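You operate a simulated robot arm through the tools that you are given. There is no shell and no other tool. Be economical: measure what you need, move in short steps, check, and stop when the job is done.

The job below is to be done with a simulated two-armed robot. You get a single attempt, and the scene is never put back.

TASK
Switch off, hang the purple padlock on its peg, try the starter, then fetch the white tray of bolts.
Fine: in that order; jog pressed once; the tray with the bolts goes onto the orange bench.

The check looks at the end state, three seconds after you hand in, the way a careful person would. Anything else that was tipped, shoved, dropped, spilled or broken makes it a failure.

THE ROBOT
Two 7-joint arms with two-finger parallel grippers on one trunk, on a base that drives. Base frame: it is fixed to the floor where the robot stands at the start and does not move with it; the origin is under the middle of the robot, x ahead of it, y to its left, z up. Readings come in mm, degrees, newtons and seconds.
The left shoulder is at the start at [60, 143, 901], the right one opposite. With the tool pointing down near the work surface each hand reaches from about 320 to 740 mm from the robot's upright axis, wherever it stands, measured 20 degrees to its own side. Places, roughly: starter switch [700, 0, 1100]; peg of the starter box [700, 0, 1000]; jog button [700, -100, 1100]; starter box [800, -100, 1000]; top of the orange bench [600, -100, 800]. Payload 1.57 kg a hand.
The TCP of each hand is the grasp point between the finger pads, 30 mm short of the fingertips. In the tool frame z runs along the fingers and y along their closing line. Largest opening 110 mm; finger width 24, thickness 12; the body of the gripper, 48 by 112 mm, starts 78 mm behind the TCP.
Orientation is that of the tool frame in the base frame, as a unit quaternion [x, y, z, w]. With the fingers straight down and closing along the base's y, the tool's x points along the base's -x, its y along +y and its z along -z.

THE INTERFACE
- The arms move only by the tool arm_command. It takes "left_plan", "right_plan" or both (then of equal length, played together; a hand with none holds still); each is a list of rows, each a list of 3 entries, a list of its own where there are three numbers: the shift along the base's x, y, z in mm, then the turn, a rotation vector about the base's x, y, z in degrees, then the finger opening in mm, from 0 to 110. In form: [[[tx, ty, tz], [wx, wy, wz], grip], ...]. A call has 1 to 10 rows; each row is the pose to reach, as a shift and turn from the pose commanded when the call began. Each row takes 0.2 s and may step no farther than 50 mm and 8.6 degrees from the row before; otherwise, or with a gripper value out of range, the whole call is refused. A pose out of reach is approached as far as the arm can. The call stops where the force on the tool passes 40 N (or 10 N more than at its start, if that is more) or the arm is blocked; 0.2 s more then pass. Each finger travels about 45 mm/s and halts on what it meets, pressing with about 35 N; the grip force reading is that of the motor and also rises with nothing between the fingers. The clock runs only during rows and for 0.2 s after the last one: add rows that repeat a pose to give the fingers time. The reply holds the time, the measured pose of the TCP, the force on the tool along the base axes, the opening and the grip force, in the units named above and with some noise.
- Cameras (640 x 400 px; columns grow to the right, rows downward): "scene" is now at [47.2, -31.1, 1520.9]; the picture's right is [-0.40, -0.92, 0.00], its down [-0.62, 0.27, -0.73] and it looks along [0.67, -0.29, -0.68] (base axes); focal length 288 px, centre (320, 200). "left" rides on the left gripper at [70, -16, -141] in its tool frame; the picture's right is [0.23, 0.97, 0.00], its down [-0.86, 0.20, -0.48] and it looks along [-0.47, 0.11, 0.88] (tool axes); focal length 222 px, centre (320, 200). "right" rides on the right gripper at [70, 16, -141] in its tool frame; the picture's right is [-0.23, 0.97, 0.00], its down [-0.86, -0.20, -0.48] and it looks along [-0.47, -0.11, 0.88] (tool axes); focal length 222 px, centre (320, 200). There is no depth. A picture from a camera that has moved, and an enlarged one, comes with that camera's place and axes in the base frame and with its lens.
- get_image(camera): a new picture of that camera. It takes no simulated time.
- raise_lower(by): slides the trunk up (or, below 0, down) by that many mm; the arms and the scene camera ride with it, the base frame stays. It gives what a move gives, with no picture.
- base_move(legs): drives the robot by 1 to 6 legs, each [ahead, left, turn to the left] in mm, mm and degrees, along the robot's own axes; the way and the turn of a leg run together, so that a leg with both is an arc; at most 1500 mm and 180 degrees a leg. The arms and the cameras ride along, it lands a little off, and it stops where it bumps. It gives what a move gives.
- turn_head(pan, tilt): turns the head with the scene camera to pan (to the left, within 86 degrees either way) and tilt (down, from -29 to 69), counted from straight ahead of the robot. It gives what a move gives.
- zoom(camera, box): a new picture of the part [left, top, right, bottom] of that camera's present view, enlarged. It takes no simulated time.
- close_job(): hands the job in; it is judged then, once.

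Go step by step. Nothing tells you exact positions but the pictures and the camera data: compare them with the known pose of the tool, close in by small moves and look again before you grip or let go. The budget is 120 turns and 100 pictures, counting those below and the enlarged ones. Unless the task says otherwise, let go and move clear before handing in, and close with one line.

The tools are called after "Request:" as a command line: name --argument value ..., lists and objects as JSON in quotes. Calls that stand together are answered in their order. arm_command: Moves the arms, as the interface text tells. Its arguments: {"type":"object","properties":{"left_plan":{"type":"array"},"right_plan":{"type":"array"}},"required":[]} The other tools are called the same way: raise_lower (by) slides the trunk up or down; base_move (legs) drives the base; turn_head (pan, tilt) turns the head that bears the scene camera; get_image (camera) takes a picture; zoom (camera, box) takes an enlarged picture of a part of a camera's view; close_job () hands the job in.

At the start:

```text
clock: 0.0
left_tcp_pos: [521.8, 101.1, 999.7]
left_ee_rot: [0.0, 1.0, 0.0, -0.001]
left_force: [0.3, -0.5, 0.3]
left_grip_width: 109.7
left_grasp_force: 0.0
right_tcp_pos: [442.0, -294.2, 1001.6]
right_ee_rot: [-0.001, 1.0, 0.0, 0.0]
right_force: [0.6, 0.0, 0.4]
right_grip_width: 110.0
right_grasp_force: 0.0
trunk travel left (down, up): [-500.0, 90.0]
robot x, y, heading: [1.7, 0.3, -0.1]
head pan, tilt: [-23.4, 42.8]
```

scene: 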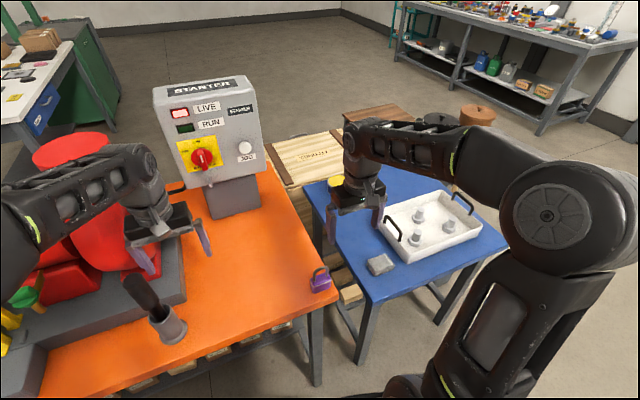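
right: 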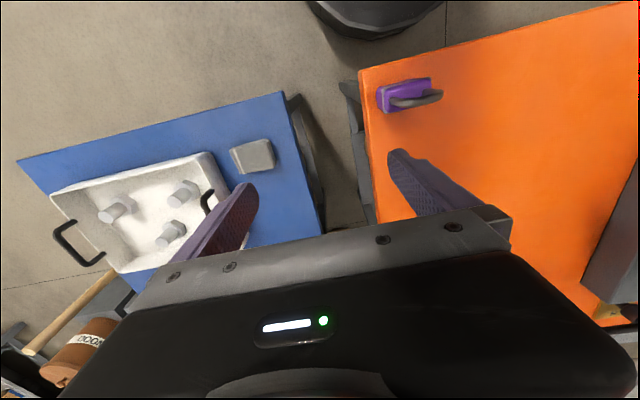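
left: 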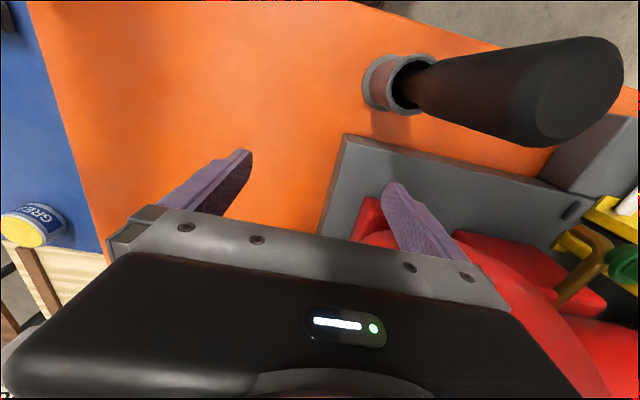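

The starter box stands at the far end of the orange bench, with the padlock at the bench's near right corner and the tray on the blue table to the right. I'll zoom in on the box, the padlock and the tray first.

Request:
zoom --camera "scene" --box '[140, 60, 290, 220]'

Request:
zoom --camera "scene" --box '[290, 170, 510, 310]'

Request:
zoom --camera "right" --box '[340, 50, 480, 140]'

```text
2.50 times, centred on (215, 140) of scene
camera zoom: at [47.2, -31.1, 1520.9], right [-0.4, -0.92, 0.0], down [-0.62, 0.27, -0.73], along [0.67, -0.29, -0.68], focal length 720 px, centre (582, 350)
```

zoom: 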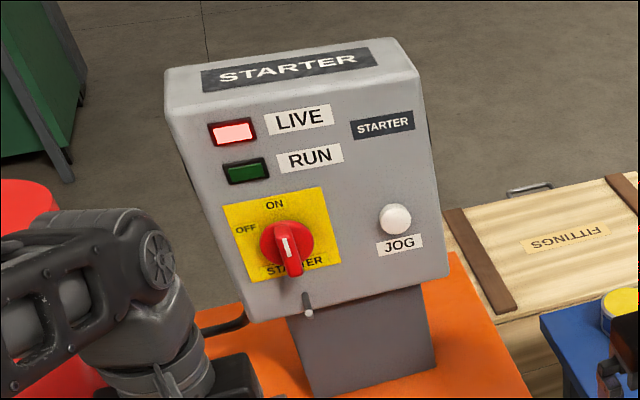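

```text
2.86 times, centred on (400, 240) of scene
camera zoom: at [47.2, -31.1, 1520.9], right [-0.4, -0.92, 0.0], down [-0.62, 0.27, -0.73], along [0.67, -0.29, -0.68], focal length 824 px, centre (91, 86)
```

zoom: 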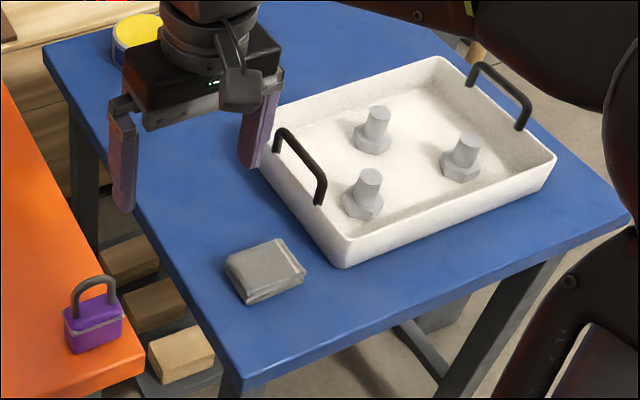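

```text
4.44 times, centred on (410, 95) of right
camera zoom: at [372.4, -278.8, 1139.3], right [0.23, 0.97, 0.0], down [0.86, -0.2, 0.48], along [0.47, -0.11, -0.88], focal length 987 px, centre (-80, 667)
```

zoom: 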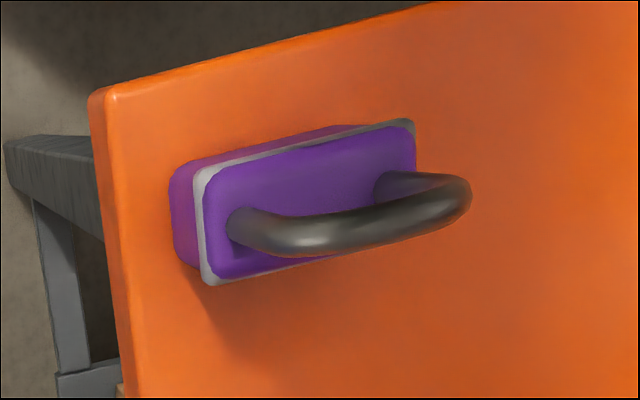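

Request:
zoom --camera "scene" --box '[170, 125, 230, 195]'

Request:
zoom --camera "scene" --box '[0, 120, 240, 400]'

```text
5.71 times, centred on (200, 160) of scene
camera zoom: at [47.2, -31.1, 1520.9], right [-0.4, -0.92, 0.0], down [-0.62, 0.27, -0.73], along [0.67, -0.29, -0.68], focal length 1647 px, centre (1006, 429)
```

zoom: 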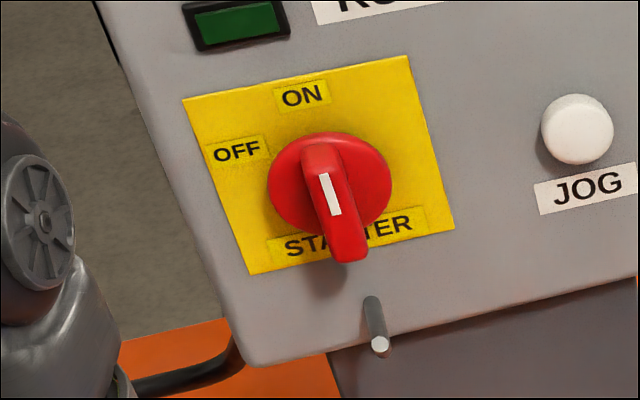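

```text
1.43 times, centred on (120, 260) of scene
camera zoom: at [47.2, -31.1, 1520.9], right [-0.4, -0.92, 0.0], down [-0.62, 0.27, -0.73], along [0.67, -0.29, -0.68], focal length 412 px, centre (606, 114)
```

zoom: 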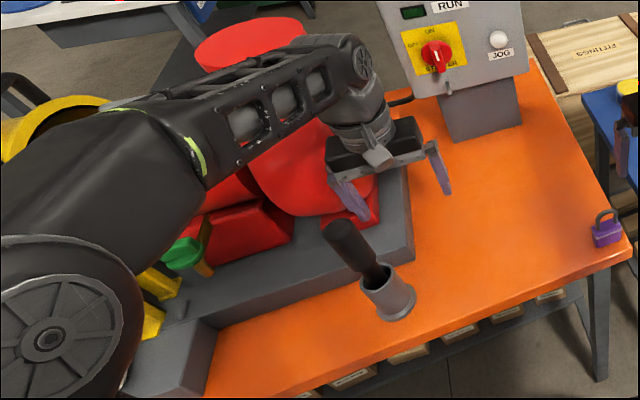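

The box faces -x, with the knob bar vertical (ON), OFF to its left and the peg below it. A tall black handle stands close to the left hand, so I'll raise the left arm and the right one a bit, then back the robot up to make room for horizontal tool poses.

Request:
arm_command --left_plan '[[[0, 0, 40], [0, 0, 0], 110], [[0, 0, 80], [0, 0, 0], 110], [[0, 0, 120], [0, 0, 0], 110], [[0, 0, 160], [0, 0, 0], 110], [[0, 0, 200], [0, 0, 0], 110]]' --right_plan '[[[0, 0, 20], [0, 0, 0], 110], [[0, 0, 40], [0, 0, 0], 110], [[0, 0, 60], [0, 0, 0], 110], [[0, 0, 80], [0, 0, 0], 110], [[0, 0, 100], [0, 0, 0], 110]]'

Request:
get_image --camera "scene"

Request:
get_image --camera "left"

```text
clock: 1.2
left_tcp_pos: [522.1, 102.5, 1070.1]
left_ee_rot: [0.0, 1.0, -0.001, 0.001]
left_force: [0.8, -0.8, 0.5]
left_grip_width: 110.2
left_grasp_force: 0.1
left hand out of reach, approached as far as the arm can: row 2, 3, 4, 5
right_tcp_pos: [442.4, -295.4, 1074.1]
right_ee_rot: [0.0, 1.0, 0.0, -0.001]
right_force: [0.4, 0.7, 0.6]
right_grip_width: 110.4
right_grasp_force: 0.1
right hand out of reach, approached as far as the arm can: row 4, 5
trunk travel left (down, up): [-500.0, 90.0]
robot x, y, heading: [-0.0, -0.7, 0.1]
head pan, tilt: [-23.4, 42.8]
```

```text
91 pictures are left
camera scene: at [47.2, -31.1, 1520.9], right [-0.4, -0.92, 0.0], down [-0.62, 0.27, -0.73], along [0.67, -0.29, -0.68], focal length 288 px, centre (320, 200)
```

scene: 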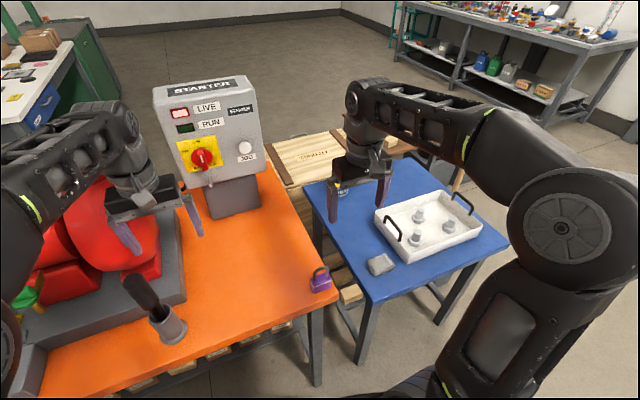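

```text
90 pictures are left
camera left: at [451.5, 85.9, 1211.0], right [-0.23, 0.97, 0.0], down [0.85, 0.2, 0.48], along [0.47, 0.11, -0.88], focal length 222 px, centre (320, 200)
```

left: 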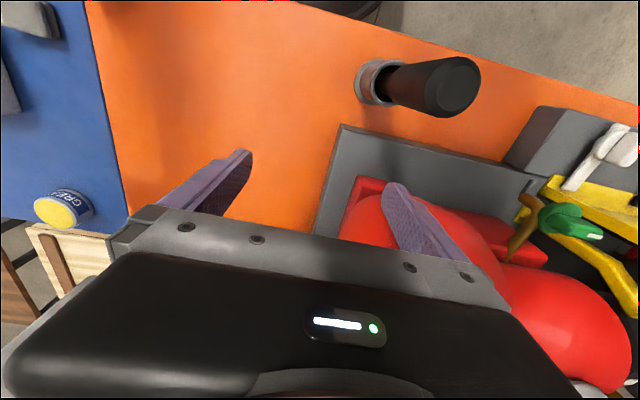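

Request:
raise_lower --by 90

Request:
base_move --legs '[[-150, 0, 0]]'

Request:
turn_head --pan -8 --tilt 38

Request:
get_image --camera "scene"

```text
clock: 2.5
left_tcp_pos: [523.9, 101.5, 1158.4]
left_ee_rot: [0.0, 1.0, 0.0, 0.001]
left_force: [0.6, 0.1, -0.1]
left_grip_width: 110.1
left_grasp_force: 0.2
right_tcp_pos: [442.5, -294.3, 1163.0]
right_ee_rot: [0.0, 1.0, 0.0, -0.001]
right_force: [0.8, -0.1, -0.6]
right_grip_width: 110.0
right_grasp_force: 0.0
trunk travel left (down, up): [-590.0, 0.0]
robot x, y, heading: [-3.2, -2.2, -0.1]
head pan, tilt: [-23.4, 42.8]
```

```text
clock: 3.8
left_tcp_pos: [371.3, 101.6, 1161.7]
left_ee_rot: [0.0, 1.0, 0.0, 0.0]
left_force: [-0.3, 0.2, 0.1]
left_grip_width: 110.1
left_grasp_force: 0.1
right_tcp_pos: [291.3, -295.4, 1163.5]
right_ee_rot: [0.001, 1.0, 0.001, -0.001]
right_force: [-0.6, -0.4, 0.1]
right_grip_width: 109.8
right_grasp_force: 0.0
trunk travel left (down, up): [-590.0, 0.0]
robot x, y, heading: [-152.2, -2.7, -0.2]
head pan, tilt: [-23.4, 42.8]
```

```text
clock: 4.6
left_tcp_pos: [373.0, 101.1, 1159.8]
left_ee_rot: [0.001, 1.0, 0.0, 0.001]
left_force: [-0.2, 0.1, -0.1]
left_grip_width: 110.2
left_grasp_force: 0.0
right_tcp_pos: [292.5, -295.1, 1163.2]
right_ee_rot: [0.001, 1.0, -0.001, 0.0]
right_force: [0.0, -0.2, -1.0]
right_grip_width: 109.9
right_grasp_force: 0.0
trunk travel left (down, up): [-590.0, 0.0]
robot x, y, heading: [-151.5, -0.4, 0.1]
head pan, tilt: [-8.0, 38.0]
```

```text
89 pictures are left
camera scene: at [-93.2, -10.3, 1618.0], right [-0.14, -0.99, 0.0], down [-0.61, 0.09, -0.79], along [0.78, -0.11, -0.62], focal length 288 px, centre (320, 200)
```

scene: 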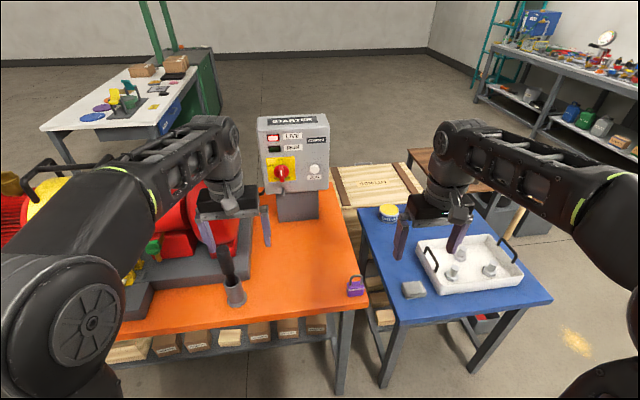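

Request:
arm_command --left_plan '[[[0, 6, 0], [0, 0, 0], 110], [[0, 12, 0], [0, 0, 0], 110], [[0, 18, 0], [0, 0, 0], 110], [[0, 24, 0], [0, 0, 0], 110], [[0, 30, 0], [0, 0, 0], 110], [[0, 36, 0], [0, 0, 0], 110], [[0, 42, 0], [0, 0, 0], 110], [[0, 48, 0], [0, 0, 0], 110], [[0, 54, 0], [0, 0, 0], 110], [[0, 60, 0], [0, 0, 0], 110]]' --right_plan '[[[20, 20, -5], [0, -8.5, 0], 110], [[40, 40, -10], [0, -17, 0], 110], [[60, 60, -15], [0, -25.5, 0], 110], [[80, 80, -20], [0, -34, 0], 110], [[100, 100, -25], [0, -42.5, 0], 100], [[120, 120, -30], [0, -51, 0], 90], [[140, 140, -35], [0, -59.5, 0], 80], [[160, 160, -40], [0, -68, 0], 70], [[180, 180, -45], [0, -76.5, 0], 60], [[200, 200, -47], [0, -85, 0], 60]]'

Request:
get_image --camera "scene"

Request:
get_image --camera "right"

```text
clock: 6.8
left_tcp_pos: [374.0, 161.8, 1159.7]
left_ee_rot: [0.0, 1.0, 0.0, 0.0]
left_force: [-0.1, -0.4, -0.4]
left_grip_width: 110.0
left_grasp_force: 0.1
right_tcp_pos: [493.1, -95.2, 1114.6]
right_ee_rot: [0.0, 0.738, 0.002, 0.675]
right_force: [0.0, 0.4, 0.0]
right_grip_width: 59.8
right_grasp_force: 0.1
trunk travel left (down, up): [-590.0, 0.0]
robot x, y, heading: [-150.1, -1.8, -0.0]
head pan, tilt: [-8.0, 38.0]
```

```text
88 pictures are left
camera scene: at [-91.9, -9.6, 1618.0], right [-0.14, -0.99, 0.0], down [-0.61, 0.09, -0.79], along [0.78, -0.11, -0.62], focal length 288 px, centre (320, 200)
```

scene: 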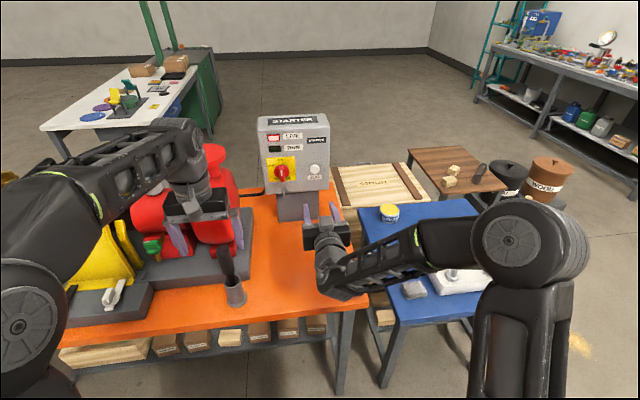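

```text
87 pictures are left
camera right: at [345.7, -78.5, 1056.3], right [0.02, 0.97, 0.23], down [-0.4, -0.2, 0.89], along [0.92, -0.11, 0.39], focal length 222 px, centre (320, 200)
```

right: 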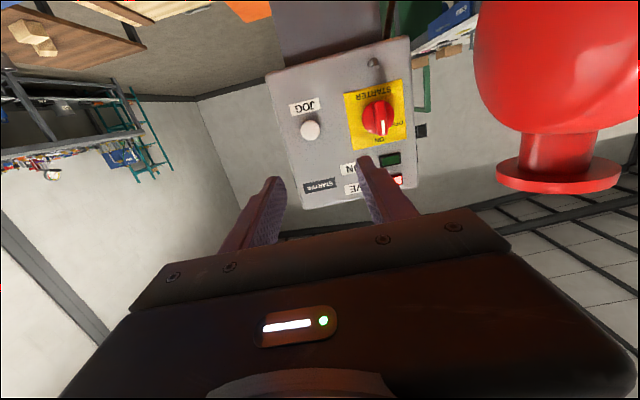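

Request:
zoom --camera "right" --box '[260, 30, 440, 210]'

Request:
zoom --camera "scene" --box '[245, 105, 345, 225]'

```text
2.22 times, centred on (350, 120) of right
camera zoom: at [345.7, -78.5, 1056.3], right [0.02, 0.97, 0.23], down [-0.4, -0.2, 0.89], along [0.92, -0.11, 0.39], focal length 494 px, centre (253, 378)
```

zoom: 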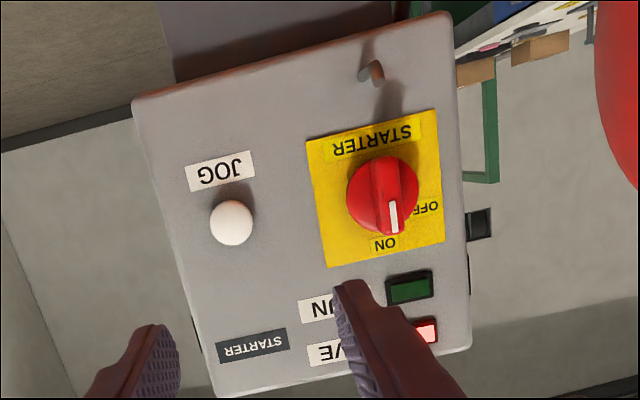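

```text
3.33 times, centred on (295, 165) of scene
camera zoom: at [-91.9, -9.6, 1618.0], right [-0.14, -0.99, 0.0], down [-0.61, 0.09, -0.79], along [0.78, -0.11, -0.62], focal length 961 px, centre (403, 317)
```

zoom: 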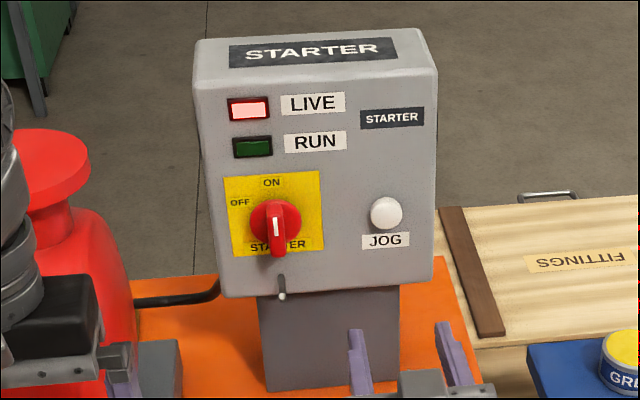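

Estimates: knob bar front about [716, 1.5, 1101], jog cap [738, -111, 1095] and peg tip [700, 1, 1029], with the face vertical and looking along -x. I'll level the right hand and line it up in front of the knob.

Request:
arm_command --right_plan '[[[30, 25, -3], [0, -2.5, 0], 60], [[60, 50, -6], [0, -5, 0], 60], [[90, 75, -10], [0, -5, 0], 60], [[120, 97, -14], [0, -5, 0], 60], [[147, 97, -14], [0, -5, 0], 60], [[147, 97, -14], [0, -5, 0], 60]]'

Request:
get_image --camera "right"

Request:
zoom --camera "scene" --box '[240, 105, 360, 225]'

```text
clock: 8.2
left_tcp_pos: [374.5, 161.5, 1159.9]
left_ee_rot: [0.001, 1.0, -0.001, 0.001]
left_force: [0.0, -0.1, 0.2]
left_grip_width: 109.9
left_grasp_force: 0.0
right_tcp_pos: [640.9, 3.2, 1102.6]
right_ee_rot: [0.0, 0.707, 0.001, 0.707]
right_force: [0.3, -0.6, -0.3]
right_grip_width: 60.1
right_grasp_force: 0.1
trunk travel left (down, up): [-590.0, 0.0]
robot x, y, heading: [-151.2, 0.5, -0.3]
head pan, tilt: [-8.0, 38.0]
```

```text
84 pictures are left
camera right: at [498.0, 19.4, 1031.4], right [0.0, 0.97, 0.23], down [-0.48, -0.2, 0.85], along [0.88, -0.11, 0.47], focal length 222 px, centre (320, 200)
```

right: 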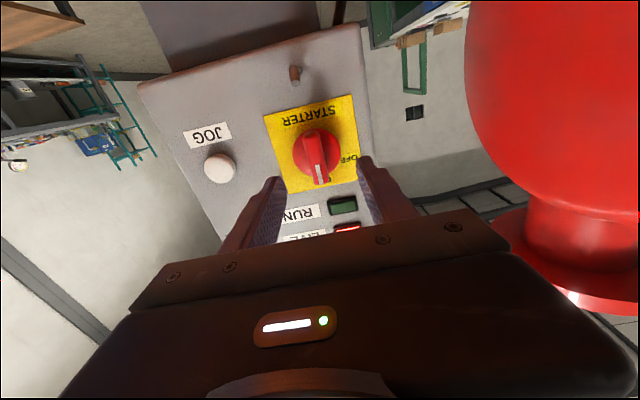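

```text
3.33 times, centred on (300, 165) of scene
camera zoom: at [-93.6, -9.9, 1618.0], right [-0.14, -0.99, 0.0], down [-0.61, 0.09, -0.79], along [0.78, -0.11, -0.62], focal length 961 px, centre (387, 317)
```

zoom: 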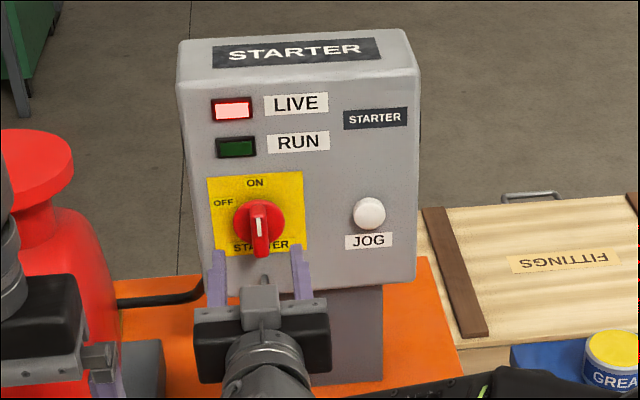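

Request:
arm_command --right_plan '[[[15, -2, -2], [0, 0, 0], 50], [[30, -2, -2], [0, 0, 0], 45], [[45, -2, -2], [0, 0, 0], 45], [[60, -2, -2], [0, 0, 0], 45]]'

Request:
get_image --camera "right"

Request:
zoom --camera "scene" --box '[250, 145, 330, 205]'

```text
clock: 9.2
left_tcp_pos: [368.9, 161.0, 1161.5]
left_ee_rot: [0.002, 1.0, 0.0, 0.002]
left_force: [0.0, -0.4, -0.5]
left_grip_width: 110.1
left_grasp_force: 0.1
right_tcp_pos: [695.5, 0.3, 1102.1]
right_ee_rot: [0.0, 0.707, 0.001, 0.707]
right_force: [-31.3, -4.1, 0.5]
right_grip_width: 47.9
right_grasp_force: 1.2
trunk travel left (down, up): [-590.0, 0.0]
robot x, y, heading: [-150.4, 3.4, -0.1]
head pan, tilt: [-8.0, 38.0]
```

```text
82 pictures are left
camera right: at [553.1, 16.9, 1030.6], right [0.0, 0.97, 0.23], down [-0.48, -0.2, 0.85], along [0.88, -0.11, 0.47], focal length 222 px, centre (320, 200)
```

right: 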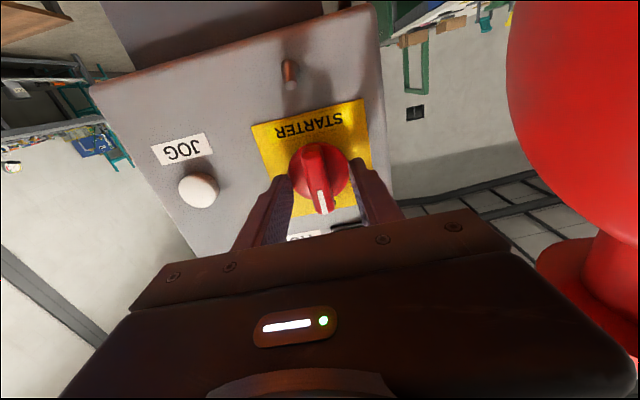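

```text
6.67 times, centred on (290, 175) of scene
camera zoom: at [-98.8, -10.6, 1618.2], right [-0.14, -0.99, 0.0], down [-0.61, 0.09, -0.79], along [0.78, -0.11, -0.61], focal length 1921 px, centre (520, 367)
```

zoom: 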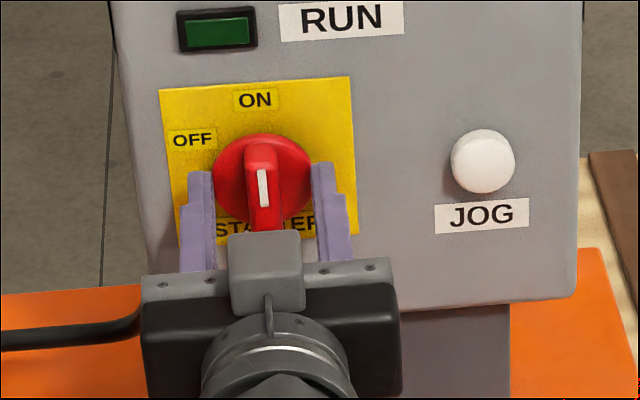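

The fingertips touched the knob disc at x≈725. I'll back off 4 mm and close on the bar.

Request:
arm_command --right_plan '[[[-9, 0, 0], [0, 0, 0], 48], [[-9, 0, 0], [0, 0, 0], 30], [[-9, 0, 0], [0, 0, 0], 15], [[-9, 0, 0], [0, 0, 0], 5], [[-9, 0, 0], [0, 0, 0], 0], [[-9, 0, 0], [0, 0, 0], 0]]'

Request:
zoom --camera "scene" --box '[250, 145, 330, 205]'

Request:
zoom --camera "right" --box '[220, 110, 420, 260]'

```text
clock: 10.6
left_tcp_pos: [373.5, 162.1, 1160.4]
left_ee_rot: [0.001, 1.0, 0.0, 0.0]
left_force: [0.0, -0.1, -0.4]
left_grip_width: 110.1
left_grasp_force: 0.0
right_tcp_pos: [692.6, -0.6, 1100.8]
right_ee_rot: [0.0, 0.707, 0.001, 0.707]
right_force: [5.3, 2.3, 2.9]
right_grip_width: 16.0
right_grasp_force: 31.2
trunk travel left (down, up): [-590.0, 0.0]
robot x, y, heading: [-148.6, 0.3, -0.1]
head pan, tilt: [-8.0, 38.0]
```

```text
6.67 times, centred on (290, 175) of scene
camera zoom: at [-92.5, -9.8, 1618.0], right [-0.14, -0.99, 0.0], down [-0.61, 0.09, -0.79], along [0.78, -0.11, -0.62], focal length 1921 px, centre (520, 367)
```

zoom: 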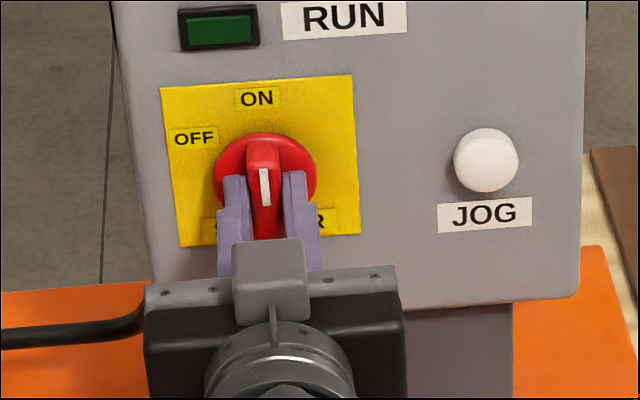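

```text
2.67 times, centred on (320, 185) of right
camera zoom: at [549.0, 16.4, 1029.0], right [0.0, 0.97, 0.23], down [-0.48, -0.2, 0.86], along [0.88, -0.11, 0.47], focal length 592 px, centre (320, 240)
```

zoom: 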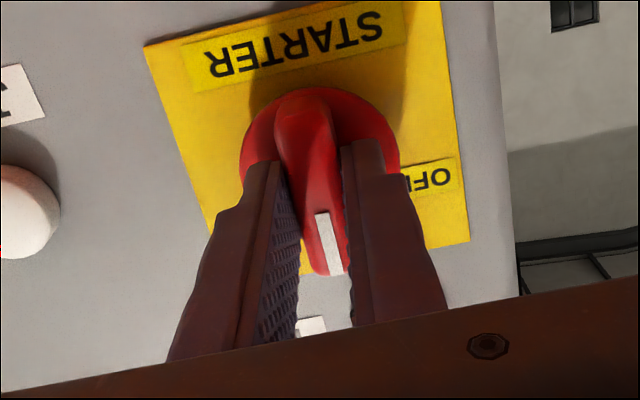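

The grip on the bar is centred at 16 mm wide. Now I'll turn it counter-clockwise as seen from the front (negative about x) towards OFF.

Request:
arm_command --right_plan '[[[0, 0, 0], [-8, 0, 0], 0], [[0, 0, 0], [-16, 0, 0], 0], [[0, 0, 0], [-24, 0, 0], 0], [[0, 0, 0], [-32, 0, 0], 0], [[0, 0, 0], [-40, 0, 0], 0]]'

Request:
zoom --camera "scene" --box '[250, 145, 330, 205]'

```text
clock: 11.8
left_tcp_pos: [374.2, 163.3, 1159.6]
left_ee_rot: [0.001, 1.0, 0.001, -0.001]
left_force: [0.5, 0.3, -0.3]
left_grip_width: 109.8
left_grasp_force: 0.1
right_tcp_pos: [691.6, -0.1, 1100.4]
right_ee_rot: [-0.242, 0.664, -0.243, 0.664]
right_force: [9.2, 4.7, 4.7]
right_grip_width: 15.9
right_grasp_force: 31.3
trunk travel left (down, up): [-590.0, 0.0]
robot x, y, heading: [-150.2, 1.8, -0.1]
head pan, tilt: [-8.0, 38.0]
```

```text
6.67 times, centred on (290, 175) of scene
camera zoom: at [-92.4, -9.0, 1618.0], right [-0.14, -0.99, 0.0], down [-0.61, 0.09, -0.79], along [0.78, -0.11, -0.62], focal length 1921 px, centre (520, 367)
```

zoom: 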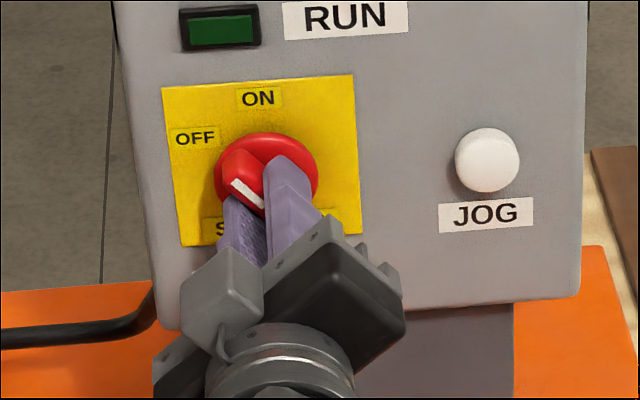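

Request:
arm_command --right_plan '[[[0, 0, 0], [-8, 0, 0], 0], [[0, 0, 0], [-16, 0, 0], 0], [[0, 0, 0], [-24, 0, 0], 0], [[0, 0, 0], [-32, 0, 0], 0], [[0, 0, 0], [-40, 0, 0], 0], [[0, 0, 0], [-48, 0, 0], 0]]'

Request:
zoom --camera "scene" --box '[240, 105, 360, 225]'

```text
clock: 13.2
left_tcp_pos: [373.7, 162.9, 1159.9]
left_ee_rot: [0.001, 1.0, -0.001, 0.001]
left_force: [0.1, -0.2, 0.2]
left_grip_width: 110.0
left_grasp_force: 0.0
right_tcp_pos: [691.1, 0.1, 1099.5]
right_ee_rot: [-0.492, 0.508, -0.492, 0.508]
right_force: [10.3, 5.3, 7.2]
right_grip_width: 15.8
right_grasp_force: 31.3
trunk travel left (down, up): [-590.0, 0.0]
robot x, y, heading: [-147.2, 0.5, -0.0]
head pan, tilt: [-8.0, 38.0]
```

```text
3.33 times, centred on (300, 165) of scene
camera zoom: at [-92.4, -9.0, 1618.0], right [-0.14, -0.99, 0.0], down [-0.61, 0.09, -0.79], along [0.78, -0.11, -0.62], focal length 961 px, centre (387, 317)
```

zoom: 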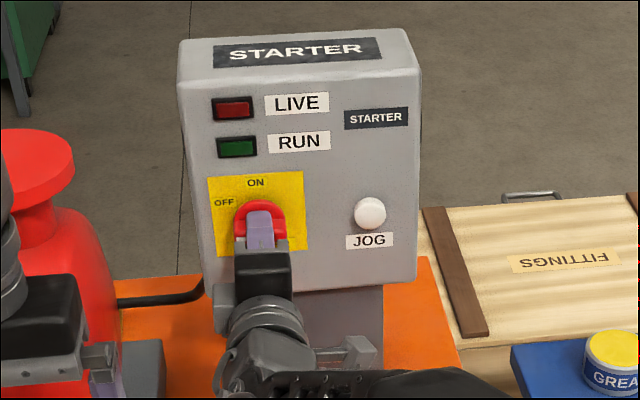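

LIVE has gone dark and the bar is horizontal. I'll release, retreat and roll the hand back.

Request:
arm_command --right_plan '[[[0, 0, 0], [-2, 0, 0], 0], [[0, 0, 0], [-2, 0, 0], 15], [[0, 0, 0], [-2, 0, 0], 30], [[0, 0, 0], [-2, 0, 0], 40], [[0, 0, 0], [-2, 0, 0], 45], [[-20, 0, 0], [-2, 0, 0], 45], [[-50, 0, 0], [-2, 0, 0], 45], [[-90, 0, 0], [-2, 0, 0], 45]]'

Request:
arm_command --right_plan '[[[-10, -10, 0], [8.5, 0, 0], 60], [[-20, -20, 0], [17, 0, 0], 70], [[-30, -30, 0], [25.5, 0, 0], 80], [[-40, -40, 0], [34, 0, 0], 90], [[-60, -60, 0], [42.5, 0, 0], 100], [[-80, -80, 0], [51, 0, 0], 100], [[-100, -100, 0], [59.5, 0, 0], 100], [[-120, -120, 0], [68, 0, 0], 100], [[-140, -140, 0], [76.5, 0, 0], 100], [[-160, -160, 0], [85, 0, 0], 100]]'

Request:
zoom --camera "scene" --box '[240, 105, 360, 225]'

Request:
zoom --camera "scene" --box '[310, 250, 410, 320]'

```text
clock: 15.0
left_tcp_pos: [371.6, 161.0, 1158.7]
left_ee_rot: [0.001, 1.0, 0.0, 0.001]
left_force: [-0.1, 0.0, -0.5]
left_grip_width: 109.9
left_grasp_force: 0.1
right_tcp_pos: [598.9, -1.3, 1101.7]
right_ee_rot: [-0.499, 0.5, -0.5, 0.502]
right_force: [-0.3, 0.8, 0.2]
right_grip_width: 45.3
right_grasp_force: 0.0
trunk travel left (down, up): [-590.0, 0.0]
robot x, y, heading: [-147.5, 0.8, -0.1]
head pan, tilt: [-8.0, 38.0]
```

```text
clock: 17.2
left_tcp_pos: [372.9, 161.7, 1160.4]
left_ee_rot: [0.0, 1.0, 0.0, 0.001]
left_force: [0.2, -0.1, 0.7]
left_grip_width: 110.2
left_grasp_force: 0.0
right_tcp_pos: [433.3, -132.8, 1103.0]
right_ee_rot: [-0.023, 0.707, -0.037, 0.706]
right_force: [-0.6, 0.6, 0.5]
right_grip_width: 99.9
right_grasp_force: 0.0
right hand out of reach, approached as far as the arm can: row 9, 10
trunk travel left (down, up): [-590.0, 0.0]
robot x, y, heading: [-152.3, -1.2, 0.0]
head pan, tilt: [-8.0, 38.0]
```

```text
3.33 times, centred on (300, 165) of scene
camera zoom: at [-94.0, -10.0, 1618.0], right [-0.14, -0.99, 0.0], down [-0.61, 0.09, -0.79], along [0.78, -0.11, -0.62], focal length 961 px, centre (387, 317)
```

zoom: 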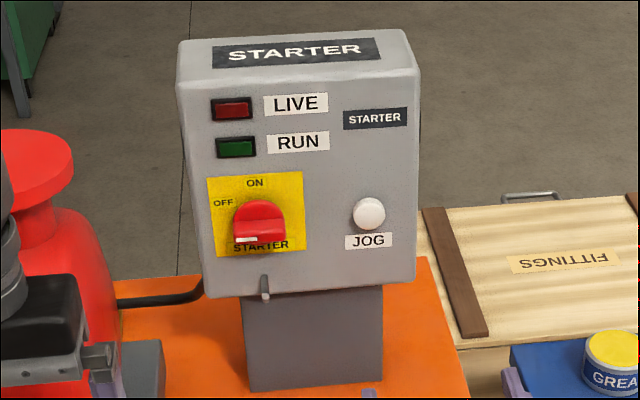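

```text
5.71 times, centred on (360, 285) of scene
camera zoom: at [-94.0, -10.0, 1618.0], right [-0.14, -0.99, 0.0], down [-0.61, 0.09, -0.79], along [0.78, -0.11, -0.62], focal length 1647 px, centre (91, -286)
```

zoom: 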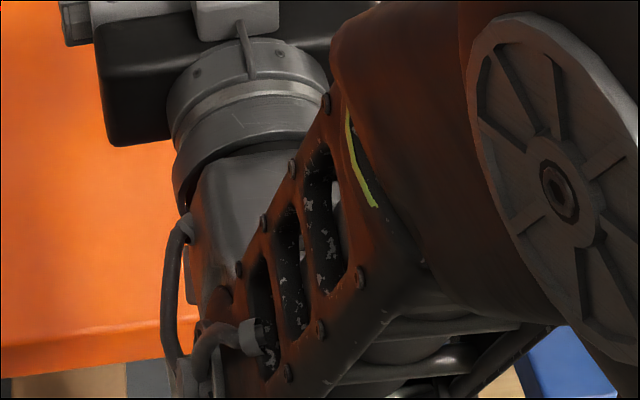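

The switch is OFF and LIVE is dark. Picking up the padlock with a level hand needs more room, so I'll back up another 200 mm, level the hand and look at the padlock.

Request:
base_move --legs '[[-200, 0, 0]]'

Request:
arm_command --right_plan '[[[20, -20, -30], [2.5, 0, 0.6], 90], [[40, -40, -60], [4.9, 0, 1.1], 90], [[40, -60, -100], [4.9, 0, 1.1], 90], [[40, -60, -140], [4.9, 0, 1.1], 90]]'

Request:
get_image --camera "right"

Request:
get_image --camera "scene"

```text
clock: 18.8
left_tcp_pos: [173.4, 160.8, 1160.7]
left_ee_rot: [0.002, 1.0, -0.001, 0.001]
left_force: [-0.7, -0.3, 0.8]
left_grip_width: 110.0
left_grasp_force: 0.1
right_tcp_pos: [235.5, -134.1, 1103.1]
right_ee_rot: [-0.024, 0.707, -0.037, 0.706]
right_force: [0.1, 0.7, 0.0]
right_grip_width: 99.9
right_grasp_force: 0.1
trunk travel left (down, up): [-590.0, 0.0]
robot x, y, heading: [-346.5, 2.0, -0.1]
head pan, tilt: [-8.0, 38.0]
```

```text
clock: 19.8
left_tcp_pos: [174.7, 161.1, 1158.9]
left_ee_rot: [0.002, 1.0, 0.001, 0.001]
left_force: [-0.5, -0.2, -0.1]
left_grip_width: 109.9
left_grasp_force: 0.2
right_tcp_pos: [288.9, -124.4, 990.8]
right_ee_rot: [0.012, 0.713, -0.024, 0.7]
right_force: [0.0, 0.1, 0.4]
right_grip_width: 90.1
right_grasp_force: 0.0
right hand out of reach, approached as far as the arm can: row 1, 2, 3, 4
trunk travel left (down, up): [-590.0, 0.0]
robot x, y, heading: [-347.4, -1.1, -0.2]
head pan, tilt: [-8.0, 38.0]
```

```text
74 pictures are left
camera right: at [146.5, -101.5, 921.3], right [0.06, 0.98, 0.21], down [-0.47, -0.16, 0.87], along [0.88, -0.15, 0.45], focal length 222 px, centre (320, 200)
```

right: 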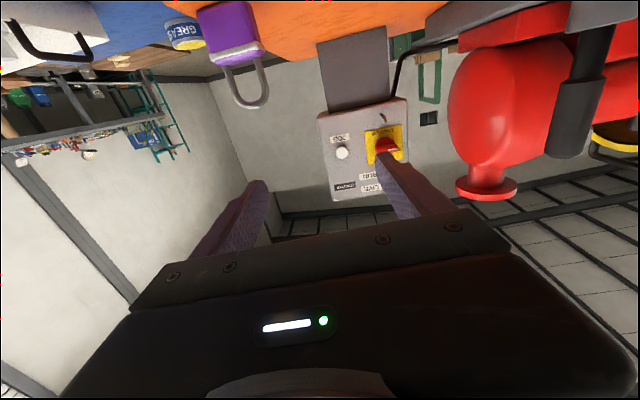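

```text
73 pictures are left
camera scene: at [-291.7, -9.5, 1618.0], right [-0.14, -0.99, 0.0], down [-0.61, 0.09, -0.79], along [0.78, -0.11, -0.62], focal length 288 px, centre (320, 200)
```

scene: 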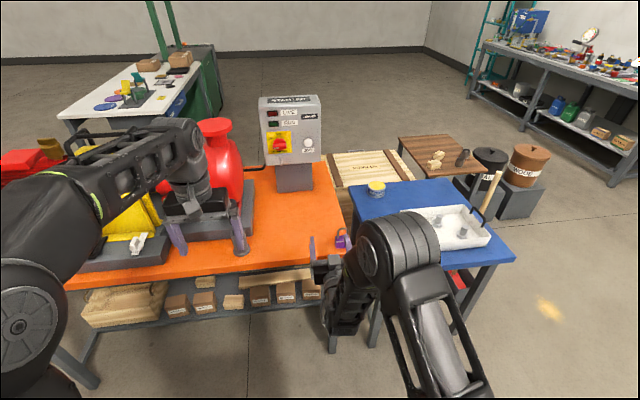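

Request:
zoom --camera "right" --box '[160, 0, 320, 120]'

Request:
zoom --camera "scene" --box '[295, 210, 375, 270]'

```text
3.33 times, centred on (240, 60) of right
camera zoom: at [146.5, -101.5, 921.3], right [0.06, 0.98, 0.21], down [-0.47, -0.16, 0.87], along [0.88, -0.15, 0.45], focal length 740 px, centre (587, 667)
```

zoom: 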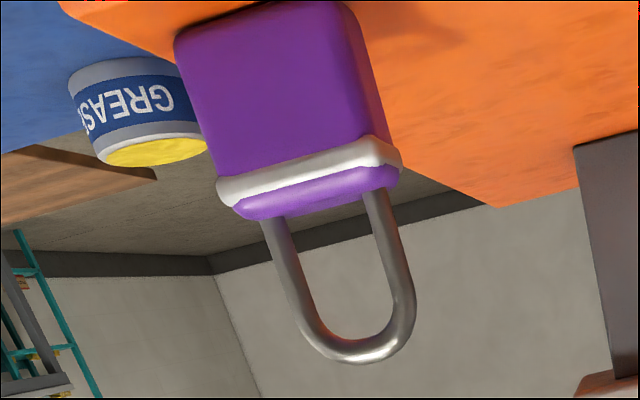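

```text
6.67 times, centred on (335, 240) of scene
camera zoom: at [-291.7, -9.5, 1618.0], right [-0.14, -0.99, 0.0], down [-0.61, 0.09, -0.79], along [0.78, -0.11, -0.62], focal length 1921 px, centre (220, -67)
```

zoom: 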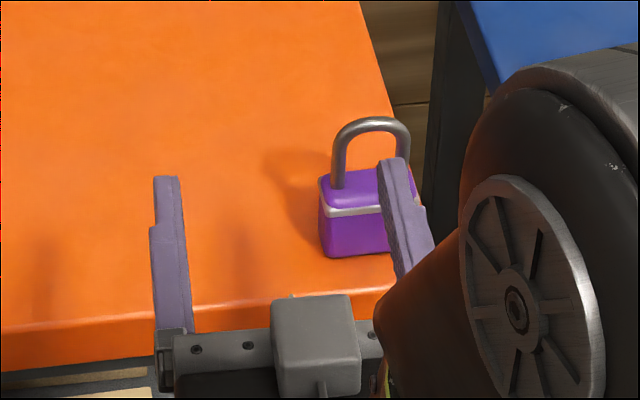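

Padlock: body centre about [410, -191, 860], roughly 54 mm wide, with the shackle top at about z 925. I'll move in front of it at stand-off and fix the orientation.

Request:
arm_command --right_plan '[[[20, -25, 0], [0, 0, 1], 90], [[40, -50, -20], [0, 0, 2], 90], [[50, -67, -50], [0, 0, 2.9], 90], [[50, -67, -90], [0, 0, 2.9], 90], [[50, -67, -110], [0, 0, 2.9], 90]]'

Request:
get_image --camera "right"

Request:
zoom --camera "scene" --box '[295, 210, 375, 270]'

```text
clock: 21.0
left_tcp_pos: [174.6, 161.7, 1160.0]
left_ee_rot: [0.002, 1.0, 0.0, -0.001]
left_force: [0.0, -0.3, -0.4]
left_grip_width: 110.1
left_grasp_force: 0.0
right_tcp_pos: [347.0, -124.1, 883.5]
right_ee_rot: [0.008, 0.716, -0.039, 0.697]
right_force: [-0.1, 0.0, -1.0]
right_grip_width: 90.1
right_grasp_force: 0.1
right hand out of reach, approached as far as the arm can: row 1, 2, 3, 4, 5
trunk travel left (down, up): [-590.0, 0.0]
robot x, y, heading: [-349.3, -0.0, -0.0]
head pan, tilt: [-8.0, 38.0]
```

```text
70 pictures are left
camera right: at [204.6, -100.9, 816.4], right [0.07, 0.98, 0.18], down [-0.47, -0.13, 0.88], along [0.88, -0.15, 0.45], focal length 222 px, centre (320, 200)
```

right: 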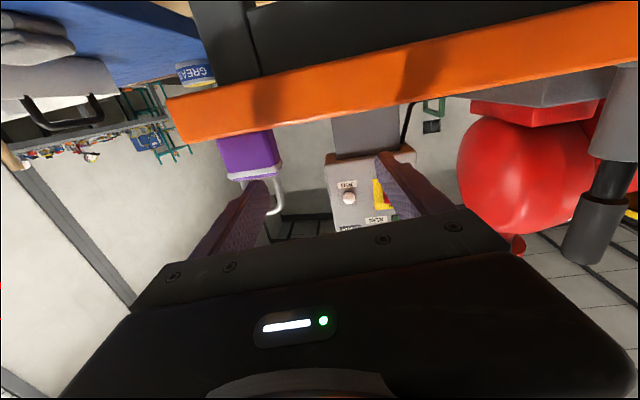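

```text
6.67 times, centred on (335, 240) of scene
camera zoom: at [-291.7, -9.8, 1618.0], right [-0.14, -0.99, 0.0], down [-0.61, 0.09, -0.79], along [0.78, -0.11, -0.62], focal length 1921 px, centre (220, -67)
```

zoom: 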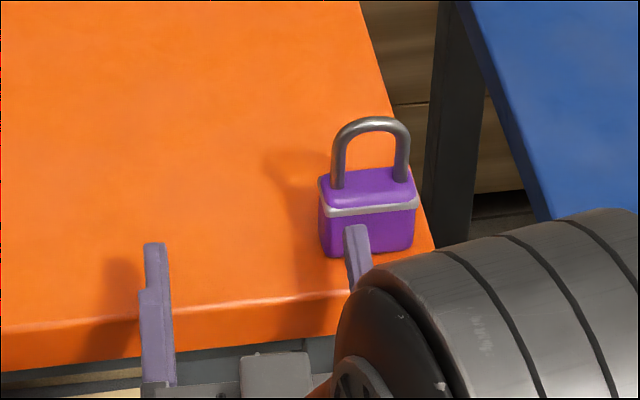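

The right arm is at a wrist limit in y here. I'll shift the base back 60 mm and right 130 mm so the padlock sits in the arm's comfortable zone.

Request:
base_move --legs '[[-60, 0, 0], [0, -130, 0]]'

Request:
arm_command --right_plan '[[[15, 15, 0], [0, 0, 0], 90], [[30, 30, 0], [0, 0, 0], 90], [[45, 45, 0], [0, 0, 0], 90], [[45, 50, 0], [0, 0, 0], 90]]'

```text
clock: 22.1
left_tcp_pos: [136.6, 163.8, 1160.6]
left_ee_rot: [-0.002, 1.0, -0.001, 0.001]
left_force: [0.5, -0.3, -0.5]
left_grip_width: 109.9
left_grasp_force: 0.0
right_tcp_pos: [309.4, -119.6, 884.7]
right_ee_rot: [0.006, 0.716, -0.039, 0.697]
right_force: [-0.3, 0.4, 0.0]
right_grip_width: 89.9
right_grasp_force: 0.1
trunk travel left (down, up): [-590.0, 0.0]
robot x, y, heading: [-386.2, 1.7, 0.1]
head pan, tilt: [-8.0, 38.0]
stopped in leg 1: the robot was blocked; the commanded pose is now the measured one
```

```text
clock: 23.1
left_tcp_pos: [134.6, 163.3, 1162.5]
left_ee_rot: [0.0, 1.0, -0.001, 0.002]
left_force: [-0.8, -0.1, 1.1]
left_grip_width: 110.0
left_grasp_force: 0.2
right_tcp_pos: [353.1, -70.3, 886.4]
right_ee_rot: [0.006, 0.716, -0.039, 0.697]
right_force: [0.2, -0.1, -0.2]
right_grip_width: 90.1
right_grasp_force: 0.1
trunk travel left (down, up): [-590.0, 0.0]
robot x, y, heading: [-386.3, 3.0, -0.1]
head pan, tilt: [-8.0, 38.0]
```

The base met something behind it. I'll ease forward a little, look to the side, then strafe right.

Request:
base_move --legs '[[12, 0, 0]]'

Request:
turn_head --pan -86 --tilt 50

Request:
get_image --camera "scene"

```text
clock: 23.9
left_tcp_pos: [146.9, 164.2, 1160.7]
left_ee_rot: [0.001, 1.0, -0.001, 0.001]
left_force: [0.4, -0.2, 0.4]
left_grip_width: 109.8
left_grasp_force: 0.0
right_tcp_pos: [366.8, -69.3, 886.0]
right_ee_rot: [0.006, 0.716, -0.038, 0.697]
right_force: [-0.1, -0.1, -0.5]
right_grip_width: 90.1
right_grasp_force: 0.0
trunk travel left (down, up): [-590.0, 0.0]
robot x, y, heading: [-375.3, 0.9, -0.1]
head pan, tilt: [-8.0, 38.0]
```

```text
clock: 25.4
left_tcp_pos: [147.3, 164.0, 1160.1]
left_ee_rot: [0.0, 1.0, -0.001, 0.002]
left_force: [0.0, -0.3, -0.8]
left_grip_width: 109.8
left_grasp_force: 0.0
right_tcp_pos: [365.6, -69.4, 885.5]
right_ee_rot: [0.008, 0.715, -0.038, 0.698]
right_force: [0.4, 0.1, -0.6]
right_grip_width: 90.2
right_grasp_force: 0.1
trunk travel left (down, up): [-590.0, 0.0]
robot x, y, heading: [-376.6, 1.3, -0.2]
head pan, tilt: [-85.9, 50.0]
```

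```text
68 pictures are left
camera scene: at [-399.0, -73.2, 1600.8], right [-1.0, -0.07, 0.0], down [-0.06, 0.76, -0.64], along [0.05, -0.64, -0.77], focal length 288 px, centre (320, 200)
```

scene: 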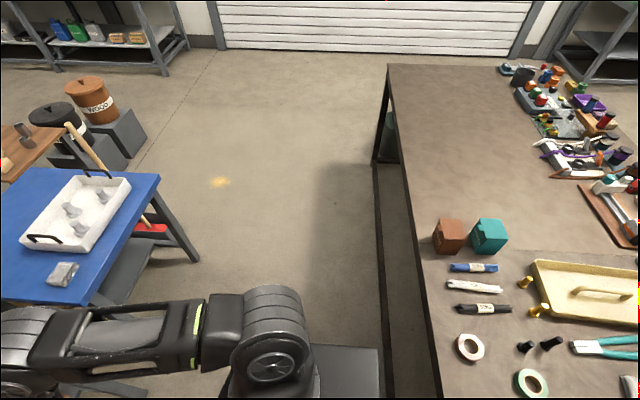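

Behind me is a heavy workbench and the floor to the right is clear, so I'll strafe right 120 mm.

Request:
base_move --legs '[[0, -120, 0]]'

Request:
turn_head --pan -5 --tilt 40

Request:
arm_command --right_plan '[[[0, 0, -5], [1, -0.7, 1.8], 90], [[0, 0, -10], [2, -1.3, 3.5], 90], [[0, 0, -12], [2, -1.3, 3.5], 90]]'

Request:
get_image --camera "right"

Request:
get_image --camera "scene"

```text
clock: 26.6
left_tcp_pos: [146.5, 41.4, 1162.5]
left_ee_rot: [0.0, 1.0, 0.0, 0.002]
left_force: [-0.6, -1.2, -0.4]
left_grip_width: 110.0
left_grasp_force: 0.1
right_tcp_pos: [365.9, -191.7, 886.3]
right_ee_rot: [0.007, 0.716, -0.038, 0.697]
right_force: [-0.5, 0.8, -0.6]
right_grip_width: 90.0
right_grasp_force: 0.1
trunk travel left (down, up): [-590.0, 0.0]
robot x, y, heading: [-376.8, -119.7, 0.1]
head pan, tilt: [-85.9, 50.0]
```

```text
clock: 28.1
left_tcp_pos: [147.6, 43.3, 1160.4]
left_ee_rot: [0.0, 1.0, 0.0, 0.002]
left_force: [-0.5, 0.4, -0.2]
left_grip_width: 110.0
left_grasp_force: 0.1
right_tcp_pos: [365.4, -190.5, 886.8]
right_ee_rot: [0.008, 0.715, -0.038, 0.698]
right_force: [0.1, 1.2, 0.4]
right_grip_width: 90.3
right_grasp_force: 0.0
trunk travel left (down, up): [-590.0, 0.0]
robot x, y, heading: [-372.6, -122.5, -0.1]
head pan, tilt: [-5.0, 40.0]
```

```text
clock: 28.9
left_tcp_pos: [147.3, 43.0, 1161.8]
left_ee_rot: [0.0, 1.0, 0.0, 0.001]
left_force: [-0.1, -0.5, 0.1]
left_grip_width: 109.9
left_grasp_force: 0.0
right_tcp_pos: [365.5, -191.3, 874.2]
right_ee_rot: [-0.003, 0.708, -0.004, 0.706]
right_force: [-0.1, -0.4, -0.3]
right_grip_width: 90.0
right_grasp_force: 0.0
trunk travel left (down, up): [-590.0, 0.0]
robot x, y, heading: [-374.0, -114.3, 0.1]
head pan, tilt: [-5.0, 40.0]
```

```text
67 pictures are left
camera right: at [223.8, -174.4, 803.1], right [0.0, 0.98, 0.22], down [-0.48, -0.19, 0.86], along [0.88, -0.11, 0.46], focal length 222 px, centre (320, 200)
```

right: 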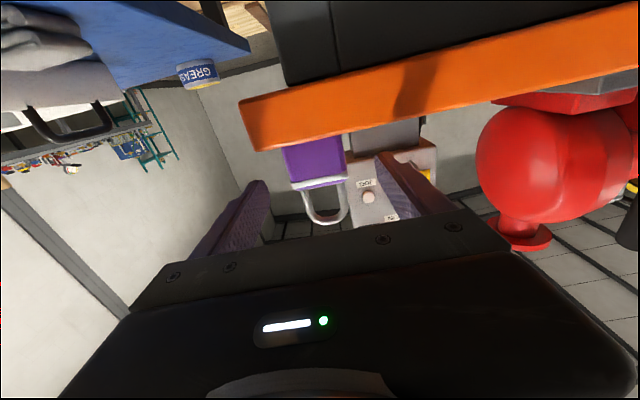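

```text
66 pictures are left
camera scene: at [-319.7, -124.3, 1615.0], right [-0.09, -1.0, 0.0], down [-0.64, 0.06, -0.77], along [0.76, -0.07, -0.64], focal length 288 px, centre (320, 200)
```

scene: 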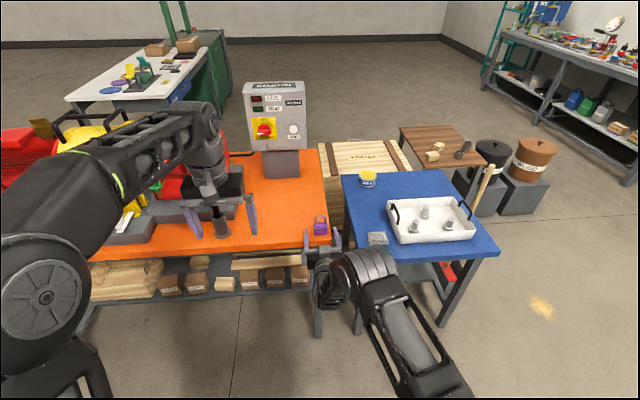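

Request:
zoom --camera "right" --box '[220, 110, 420, 240]'

Request:
zoom --camera "scene" --box '[285, 200, 365, 260]'

```text
3.08 times, centred on (320, 175) of right
camera zoom: at [223.8, -174.4, 803.1], right [0.0, 0.98, 0.22], down [-0.48, -0.19, 0.86], along [0.88, -0.11, 0.46], focal length 684 px, centre (320, 277)
```

zoom: 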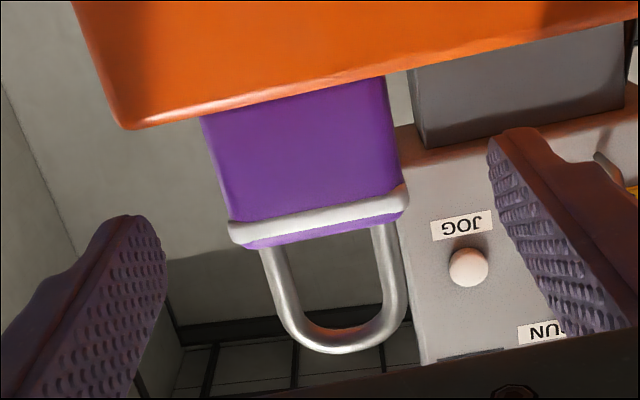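

```text
6.67 times, centred on (325, 230) of scene
camera zoom: at [-319.7, -124.3, 1615.0], right [-0.09, -1.0, 0.0], down [-0.64, 0.06, -0.77], along [0.76, -0.07, -0.64], focal length 1921 px, centre (287, 0)
```

zoom: 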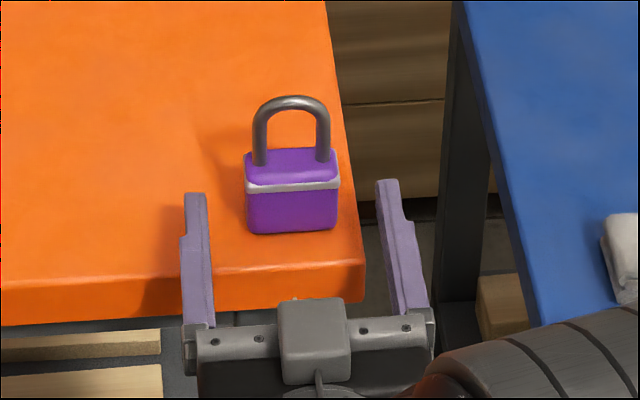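

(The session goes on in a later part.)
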